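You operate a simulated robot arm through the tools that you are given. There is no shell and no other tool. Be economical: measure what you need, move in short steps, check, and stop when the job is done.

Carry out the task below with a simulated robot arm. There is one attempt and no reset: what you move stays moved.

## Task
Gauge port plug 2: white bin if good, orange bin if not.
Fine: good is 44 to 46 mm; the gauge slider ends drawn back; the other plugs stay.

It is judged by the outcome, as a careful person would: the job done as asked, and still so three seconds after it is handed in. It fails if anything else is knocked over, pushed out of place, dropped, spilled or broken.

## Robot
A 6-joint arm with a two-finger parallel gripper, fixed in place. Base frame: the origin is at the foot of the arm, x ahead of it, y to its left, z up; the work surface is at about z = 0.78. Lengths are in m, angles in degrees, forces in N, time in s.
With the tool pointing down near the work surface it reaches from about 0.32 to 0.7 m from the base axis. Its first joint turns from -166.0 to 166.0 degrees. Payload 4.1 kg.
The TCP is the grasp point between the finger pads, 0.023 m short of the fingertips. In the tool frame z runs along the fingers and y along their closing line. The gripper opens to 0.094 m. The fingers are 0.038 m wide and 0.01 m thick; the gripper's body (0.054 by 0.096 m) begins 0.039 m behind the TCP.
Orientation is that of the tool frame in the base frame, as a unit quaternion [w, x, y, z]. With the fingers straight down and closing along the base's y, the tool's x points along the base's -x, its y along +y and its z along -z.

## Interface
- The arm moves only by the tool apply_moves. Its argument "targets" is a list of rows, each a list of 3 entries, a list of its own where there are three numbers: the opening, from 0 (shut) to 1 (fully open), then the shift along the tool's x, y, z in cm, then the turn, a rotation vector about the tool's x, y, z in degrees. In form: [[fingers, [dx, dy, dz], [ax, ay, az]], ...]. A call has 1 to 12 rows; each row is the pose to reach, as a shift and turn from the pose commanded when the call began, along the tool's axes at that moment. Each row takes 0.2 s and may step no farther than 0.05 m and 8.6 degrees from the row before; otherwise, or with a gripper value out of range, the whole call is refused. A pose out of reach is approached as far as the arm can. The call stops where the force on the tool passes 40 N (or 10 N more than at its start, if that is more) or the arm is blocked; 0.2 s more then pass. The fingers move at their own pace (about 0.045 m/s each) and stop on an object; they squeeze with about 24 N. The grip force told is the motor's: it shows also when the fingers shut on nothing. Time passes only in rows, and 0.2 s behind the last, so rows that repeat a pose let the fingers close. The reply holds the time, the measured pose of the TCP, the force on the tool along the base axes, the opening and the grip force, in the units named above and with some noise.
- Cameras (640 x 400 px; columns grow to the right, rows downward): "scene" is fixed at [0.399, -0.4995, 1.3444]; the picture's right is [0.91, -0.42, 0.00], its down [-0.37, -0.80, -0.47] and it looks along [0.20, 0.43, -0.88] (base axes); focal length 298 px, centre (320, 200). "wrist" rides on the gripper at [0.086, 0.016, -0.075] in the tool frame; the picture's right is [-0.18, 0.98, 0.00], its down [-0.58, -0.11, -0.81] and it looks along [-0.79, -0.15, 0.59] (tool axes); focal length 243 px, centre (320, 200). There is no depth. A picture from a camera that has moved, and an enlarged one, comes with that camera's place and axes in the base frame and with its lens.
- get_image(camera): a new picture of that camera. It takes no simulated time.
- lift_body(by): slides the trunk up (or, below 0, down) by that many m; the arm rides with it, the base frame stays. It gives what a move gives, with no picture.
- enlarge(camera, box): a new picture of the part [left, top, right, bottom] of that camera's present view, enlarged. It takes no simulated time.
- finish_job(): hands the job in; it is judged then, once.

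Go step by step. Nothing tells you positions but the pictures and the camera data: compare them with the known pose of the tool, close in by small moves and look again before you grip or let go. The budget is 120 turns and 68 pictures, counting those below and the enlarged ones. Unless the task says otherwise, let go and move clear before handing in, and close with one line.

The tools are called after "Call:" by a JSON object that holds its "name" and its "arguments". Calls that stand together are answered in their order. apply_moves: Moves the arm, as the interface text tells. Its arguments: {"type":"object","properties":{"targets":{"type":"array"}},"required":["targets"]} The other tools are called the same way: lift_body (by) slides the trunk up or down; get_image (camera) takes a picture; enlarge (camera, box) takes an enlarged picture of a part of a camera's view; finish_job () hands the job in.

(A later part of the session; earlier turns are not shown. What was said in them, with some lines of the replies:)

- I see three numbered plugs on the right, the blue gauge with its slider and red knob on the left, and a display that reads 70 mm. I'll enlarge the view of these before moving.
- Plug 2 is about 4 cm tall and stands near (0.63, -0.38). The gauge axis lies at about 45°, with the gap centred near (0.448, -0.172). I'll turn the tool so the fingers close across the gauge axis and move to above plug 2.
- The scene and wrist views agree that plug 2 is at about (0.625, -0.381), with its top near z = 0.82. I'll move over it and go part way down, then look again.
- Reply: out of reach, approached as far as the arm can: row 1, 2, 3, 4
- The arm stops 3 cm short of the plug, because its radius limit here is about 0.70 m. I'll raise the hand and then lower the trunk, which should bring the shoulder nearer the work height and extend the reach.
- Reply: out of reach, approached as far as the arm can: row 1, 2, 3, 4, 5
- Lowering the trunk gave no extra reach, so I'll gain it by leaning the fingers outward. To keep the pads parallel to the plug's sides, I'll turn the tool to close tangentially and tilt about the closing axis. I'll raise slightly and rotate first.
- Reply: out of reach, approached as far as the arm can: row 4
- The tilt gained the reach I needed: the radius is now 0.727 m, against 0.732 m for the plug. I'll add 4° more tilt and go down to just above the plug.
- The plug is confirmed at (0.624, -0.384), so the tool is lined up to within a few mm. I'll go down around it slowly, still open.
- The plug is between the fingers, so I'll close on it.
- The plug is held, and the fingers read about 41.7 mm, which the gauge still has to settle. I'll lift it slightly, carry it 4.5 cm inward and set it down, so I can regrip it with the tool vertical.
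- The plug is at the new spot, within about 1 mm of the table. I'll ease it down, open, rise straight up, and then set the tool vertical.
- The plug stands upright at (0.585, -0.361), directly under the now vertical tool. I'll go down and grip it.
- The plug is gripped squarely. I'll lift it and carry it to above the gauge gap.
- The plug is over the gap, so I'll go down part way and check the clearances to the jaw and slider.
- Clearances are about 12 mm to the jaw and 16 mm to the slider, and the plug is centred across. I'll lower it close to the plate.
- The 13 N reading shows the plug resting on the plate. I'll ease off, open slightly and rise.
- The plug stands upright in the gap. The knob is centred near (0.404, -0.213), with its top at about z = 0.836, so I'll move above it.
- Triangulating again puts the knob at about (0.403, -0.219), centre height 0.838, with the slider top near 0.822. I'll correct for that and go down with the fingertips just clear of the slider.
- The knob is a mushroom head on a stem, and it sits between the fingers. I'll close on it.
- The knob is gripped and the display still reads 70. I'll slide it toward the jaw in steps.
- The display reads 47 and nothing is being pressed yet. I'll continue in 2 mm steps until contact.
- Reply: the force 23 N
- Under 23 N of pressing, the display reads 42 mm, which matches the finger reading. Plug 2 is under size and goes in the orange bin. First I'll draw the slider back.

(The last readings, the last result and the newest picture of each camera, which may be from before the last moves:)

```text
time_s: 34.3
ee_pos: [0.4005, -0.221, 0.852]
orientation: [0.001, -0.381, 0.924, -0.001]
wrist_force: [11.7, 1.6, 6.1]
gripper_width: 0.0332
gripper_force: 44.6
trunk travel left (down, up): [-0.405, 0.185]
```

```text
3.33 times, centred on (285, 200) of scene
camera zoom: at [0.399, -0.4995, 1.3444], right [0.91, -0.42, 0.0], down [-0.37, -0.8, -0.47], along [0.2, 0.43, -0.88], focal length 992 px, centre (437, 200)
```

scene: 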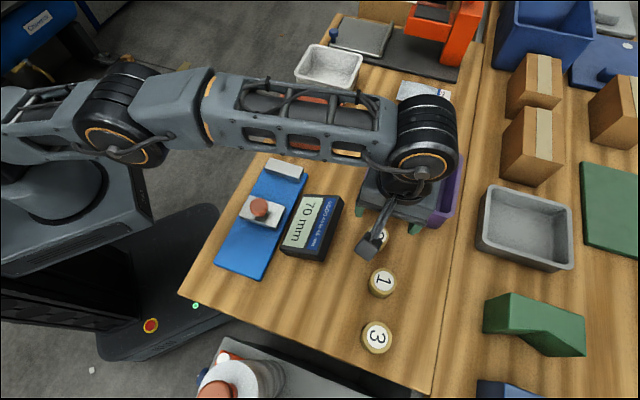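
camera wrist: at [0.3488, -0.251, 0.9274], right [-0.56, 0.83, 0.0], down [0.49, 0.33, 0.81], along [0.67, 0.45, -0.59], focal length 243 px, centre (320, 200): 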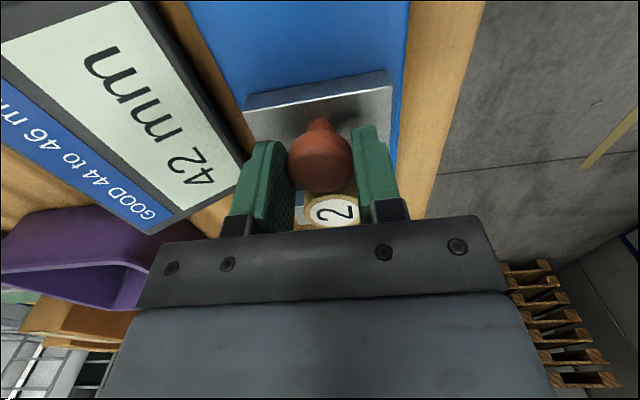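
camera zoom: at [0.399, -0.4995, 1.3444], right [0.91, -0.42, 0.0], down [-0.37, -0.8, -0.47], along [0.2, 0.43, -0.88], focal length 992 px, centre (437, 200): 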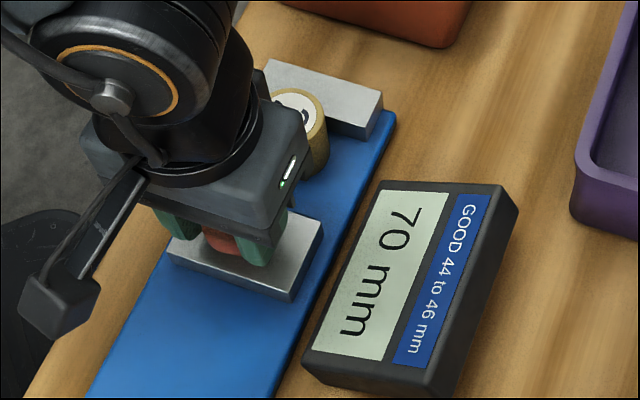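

The slider is back at 70 against its stop. I'll release the knob, rise and locate the plug.

Call:
{"name": "apply_moves", "arguments": {"targets": [[0.25, [-0.1, 0, 0], [0, 0, 0]], [0.6, [-0.1, 0, 0], [0, 0, 0]], [0.6, [-0.1, 0, 0], [0, 0, 0]], [0.6, [-0.1, 0, 0], [0, 0, 0]], [0.6, [-0.1, 0, -3], [0, 0, 0]], [0.6, [-0.1, 0, -7], [0, 0, 0]], [0.6, [-3.6, 0, -7], [0, 0, 0]], [0.6, [-3.6, 0, -7], [0, 0, 0]]]}}

Call:
{"name": "get_image", "arguments": {"camera": "wrist"}}

Call:
{"name": "enlarge", "arguments": {"camera": "scene", "box": [220, 140, 350, 260]}}

```text
time_s: 36.1
ee_pos: [0.4271, -0.1971, 0.9217]
orientation: [0.0, -0.381, 0.925, 0.0]
wrist_force: [0.2, -0.4, -0.6]
gripper_width: 0.0564
gripper_force: 0.0
trunk travel left (down, up): [-0.405, 0.185]
```

```text
26 pictures are left
camera wrist: at [0.3548, -0.2467, 0.9961], right [-0.56, 0.83, 0.0], down [0.49, 0.33, 0.81], along [0.67, 0.45, -0.59], focal length 243 px, centre (320, 200)
```

wrist: 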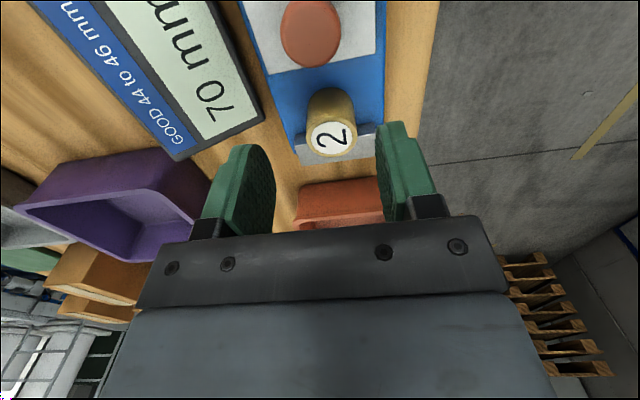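

```text
3.33 times, centred on (285, 200) of scene
camera zoom: at [0.399, -0.4995, 1.3444], right [0.91, -0.42, 0.0], down [-0.37, -0.8, -0.47], along [0.2, 0.43, -0.88], focal length 992 px, centre (437, 200)
```

zoom: 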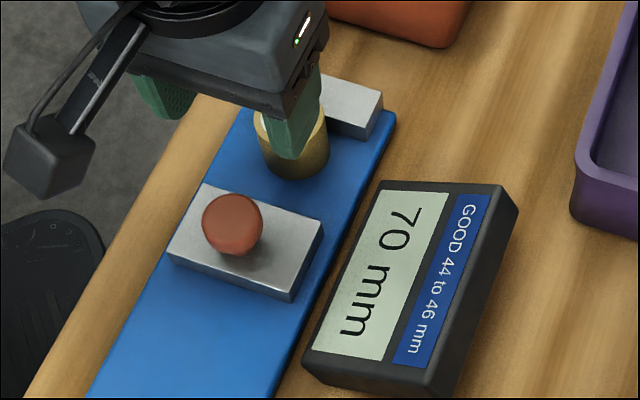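

The slider stays at 70, and the plug now touches the jaw at about (0.460, -0.162). I'll move over it, biased 3 mm away from the jaw, and check before the final descent.

Call:
{"name": "apply_moves", "arguments": {"targets": [[0.65, [-2.2, 0.1, 0], [0, 0, 0]], [0.65, [-4.4, 0.15, 0], [0, 0, 0]], [0.65, [-4.4, 0.15, 3], [0, 0, 0]], [0.65, [-4.4, 0.15, 5], [0, 0, 0]], [0.65, [-4.4, 0.15, 5], [0, 0, 0]]]}}

Call:
{"name": "get_image", "arguments": {"camera": "wrist"}}

Call:
{"name": "enlarge", "arguments": {"camera": "scene", "box": [240, 130, 330, 210]}}

```text
time_s: 37.3
ee_pos: [0.4564, -0.1642, 0.8709]
orientation: [-0.001, -0.381, 0.924, 0.0]
wrist_force: [-0.1, -0.3, -0.8]
gripper_width: 0.0612
gripper_force: 0.1
trunk travel left (down, up): [-0.405, 0.185]
```

```text
24 pictures are left
camera wrist: at [0.3838, -0.2133, 0.9451], right [-0.56, 0.83, 0.0], down [0.49, 0.33, 0.81], along [0.67, 0.45, -0.59], focal length 243 px, centre (320, 200)
```

wrist: 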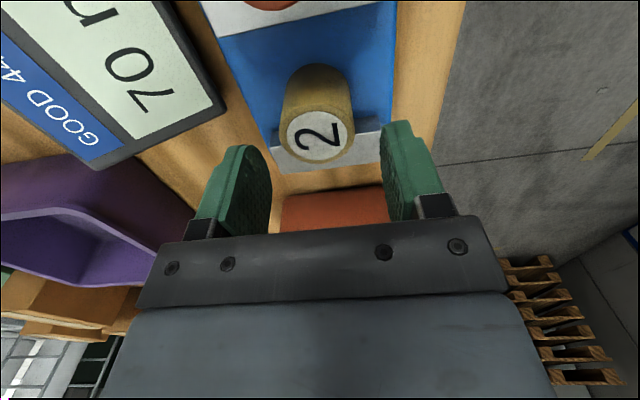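

```text
5.00 times, centred on (285, 170) of scene
camera zoom: at [0.399, -0.4995, 1.3444], right [0.91, -0.42, 0.0], down [-0.37, -0.8, -0.47], along [0.2, 0.43, -0.88], focal length 1488 px, centre (495, 350)
```

zoom: 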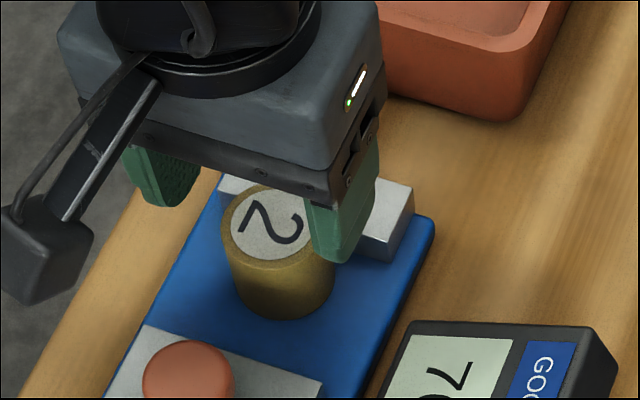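

The tool is centred across the plug and 3 mm back from its centre, as intended. I'll go down and grip.

Call:
{"name": "apply_moves", "arguments": {"targets": [[0.65, [0, 0, 2], [0, 0, 0]], [0.65, [0, 0, 3.5], [0, 0, 0]], [0.65, [0, 0, 4.4], [0, 0, 0]], [0.65, [0, 0, 4.4], [0, 0, 0]], [0.3, [0, 0, 4.4], [0, 0, 0]], [0.3, [0, 0, 4.4], [0, 0, 0]], [0.3, [0, 0, 4.4], [0, 0, 0]], [0.3, [0, 0, 4.4], [0, 0, 0]]]}}

Call:
{"name": "get_image", "arguments": {"camera": "wrist"}}

```text
time_s: 39.1
ee_pos: [0.4561, -0.1626, 0.8284]
orientation: [0.0, -0.381, 0.924, 0.0]
wrist_force: [0.2, -0.1, -0.3]
gripper_width: 0.0418
gripper_force: 24.2
trunk travel left (down, up): [-0.405, 0.185]
```

```text
22 pictures are left
camera wrist: at [0.3834, -0.2128, 0.9029], right [-0.56, 0.83, 0.0], down [0.49, 0.33, 0.81], along [0.67, 0.45, -0.59], focal length 243 px, centre (320, 200)
```

wrist: 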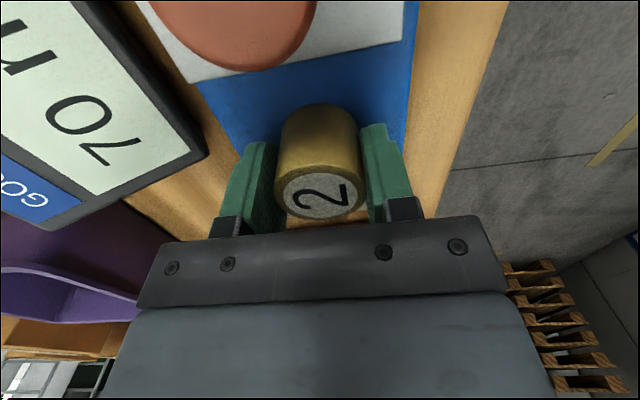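

The plug is gripped. I'll lift it and carry it over the orange bin.

Call:
{"name": "apply_moves", "arguments": {"targets": [[0.3, [0, 0, -4], [0, 0, 0]], [0.3, [0, 0, -8], [0, 0, 0]], [0.3, [0, 0, -12], [0, 0, 0]], [0.3, [-4.2, 0.1, -12], [0, 0, 0]], [0.3, [-8.4, 0.2, -12], [0, 0, 0]], [0.3, [-12.6, 0.2, -12], [0, 0, 0]], [0.3, [-16.8, 0.3, -12], [0, 0, 0]], [0.3, [-16.8, 0.3, -12], [0, 0, 0]]]}}

Call:
{"name": "get_image", "arguments": {"camera": "wrist"}}

Call:
{"name": "get_image", "arguments": {"camera": "scene"}}

```text
time_s: 40.9
ee_pos: [0.5728, -0.0409, 0.9498]
orientation: [0.0, -0.381, 0.924, 0.0]
wrist_force: [0.0, 0.8, -0.1]
gripper_width: 0.0416
gripper_force: 23.6
trunk travel left (down, up): [-0.405, 0.185]
```

```text
21 pictures are left
camera wrist: at [0.5007, -0.0913, 1.0246], right [-0.56, 0.83, 0.0], down [0.49, 0.33, 0.81], along [0.67, 0.45, -0.59], focal length 243 px, centre (320, 200)
```

wrist: 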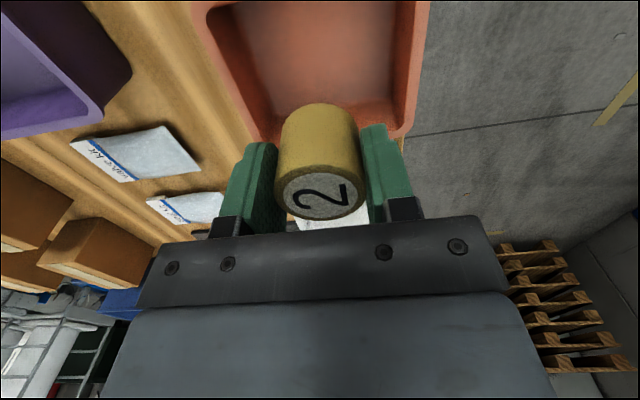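

```text
20 pictures are left
```

scene: 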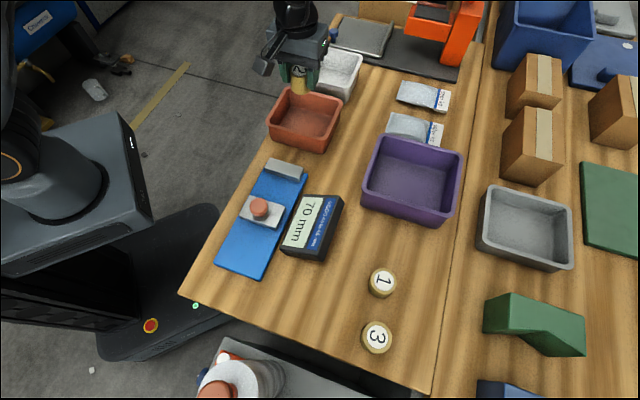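

The plug is centred over the orange bin. I'll lower it into the bin, watching the force.

Call:
{"name": "apply_moves", "arguments": {"targets": [[0.3, [0, 0, 4], [0, 0, 0]], [0.3, [0, 0, 8], [0, 0, 0]], [0.3, [0, 0, 10], [0, 0, 0]], [0.3, [0, 0, 11.3], [0, 0, 0]], [0.3, [0, 0, 11.3], [0, 0, 0]]]}}

Call:
{"name": "get_image", "arguments": {"camera": "wrist"}}

Call:
{"name": "enlarge", "arguments": {"camera": "scene", "box": [250, 40, 370, 160]}}

```text
time_s: 42.1
ee_pos: [0.5735, -0.0424, 0.8344]
orientation: [0.0, -0.381, 0.924, 0.0]
wrist_force: [0.1, 0.3, 0.5]
gripper_width: 0.0417
gripper_force: 23.8
trunk travel left (down, up): [-0.405, 0.185]
```

```text
19 pictures are left
camera wrist: at [0.501, -0.0924, 0.9093], right [-0.56, 0.83, 0.0], down [0.49, 0.33, 0.81], along [0.67, 0.45, -0.59], focal length 243 px, centre (320, 200)
```

wrist: 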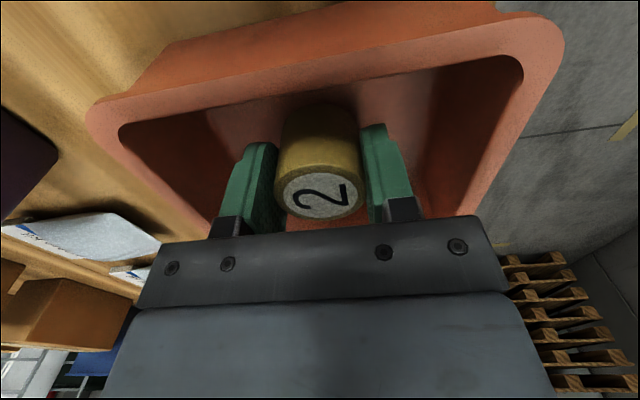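

```text
3.33 times, centred on (310, 100) of scene
camera zoom: at [0.399, -0.4995, 1.3444], right [0.91, -0.42, 0.0], down [-0.37, -0.8, -0.47], along [0.2, 0.43, -0.88], focal length 992 px, centre (353, 533)
```

zoom: 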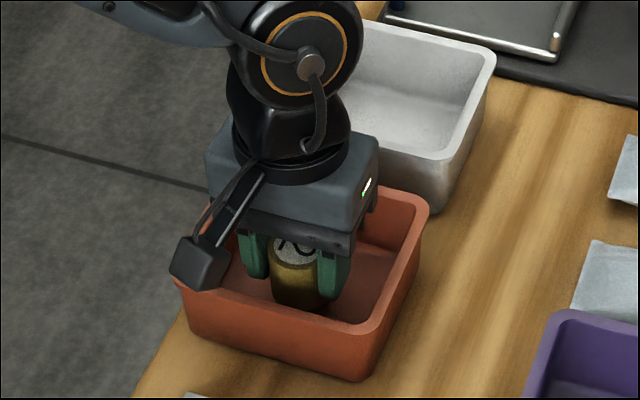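

The plug is well inside the bin. I'll feel for the floor in small steps.

Call:
{"name": "apply_moves", "arguments": {"targets": [[0.3, [0, 0, 0.5], [0, 0, 0]], [0.3, [0, 0, 0.8], [0, 0, 0]], [0.3, [0, 0, 1.0], [0, 0, 0]], [0.3, [0, 0, 1.0], [0, 0, 0]]]}}

```text
time_s: 43.1
ee_pos: [0.5729, -0.0427, 0.8264]
orientation: [0.0, -0.381, 0.925, 0.0]
wrist_force: [-0.4, 0.4, -0.4]
gripper_width: 0.0417
gripper_force: 24.2
trunk travel left (down, up): [-0.405, 0.185]
```

Call:
{"name": "apply_moves", "arguments": {"targets": [[0.3, [0, 0, 0.2], [0, 0, 0]], [0.3, [0, 0, 0.4], [0, 0, 0]], [0.3, [0, 0, 0.5], [0, 0, 0]], [0.3, [0, 0, 0.5], [0, 0, 0]]]}}

```text
time_s: 44.1
ee_pos: [0.5737, -0.0419, 0.8209]
orientation: [0.0, -0.381, 0.925, 0.0]
wrist_force: [0.2, -1.0, 3.0]
gripper_width: 0.0418
gripper_force: 24.4
trunk travel left (down, up): [-0.405, 0.185]
```

The force now shows light contact with the bin floor. I'll open, rise clear and check everything.

Call:
{"name": "apply_moves", "arguments": {"targets": [[0.6, [0, 0, 0], [0, 0, 0]], [0.6, [0, 0, 0], [0, 0, 0]], [0.6, [0, 0, -2], [0, 0, 0]], [0.6, [0, 0, -6], [0, 0, 0]], [0.6, [0, 0, -11], [0, 0, 0]], [0.6, [0, 0, -15], [0, 0, 0]], [0.6, [4, 0, -17], [0, 0, 0]], [0.6, [7, 0, -17], [0, 0, 0]], [0.6, [7, 0, -17], [0, 0, 0]]]}}

Call:
{"name": "get_image", "arguments": {"camera": "scene"}}

Call:
{"name": "get_image", "arguments": {"camera": "wrist"}}

```text
time_s: 46.1
ee_pos: [0.5216, -0.0906, 0.9927]
orientation: [0.0, -0.381, 0.925, 0.0]
wrist_force: [-0.6, -0.2, -0.5]
gripper_width: 0.0563
gripper_force: 0.1
trunk travel left (down, up): [-0.405, 0.185]
```

```text
17 pictures are left
```

scene: 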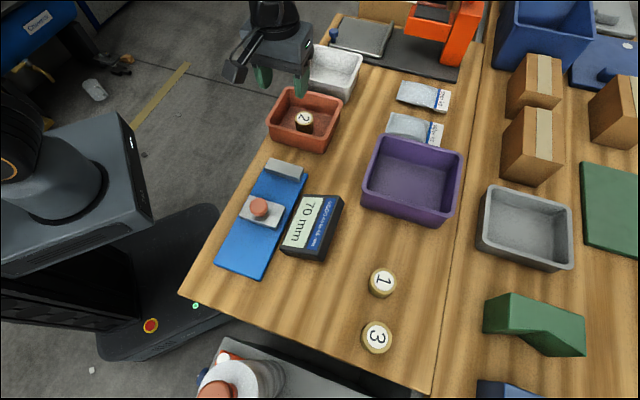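

```text
16 pictures are left
camera wrist: at [0.4494, -0.1415, 1.0672], right [-0.56, 0.83, 0.0], down [0.49, 0.33, 0.81], along [0.67, 0.45, -0.59], focal length 243 px, centre (320, 200)
```

wrist: 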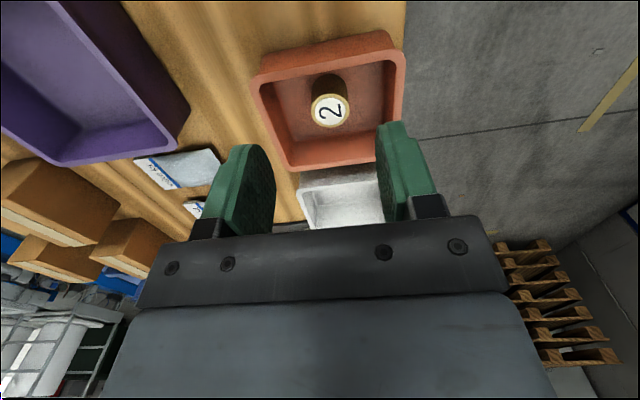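

Plug 2 stands in the orange bin, the slider is drawn back at 70 mm, plugs 1 and 3 have not moved, and the arm is clear. I'll hand the job in.

Call:
{"name": "finish_job", "arguments": {}}

```text
The job is handed in.
```

Plug 2 gauged 42 mm, below the 44 to 46 mm good range, so it is in the orange bin, with the slider drawn back and plugs 1 and 3 left in place.
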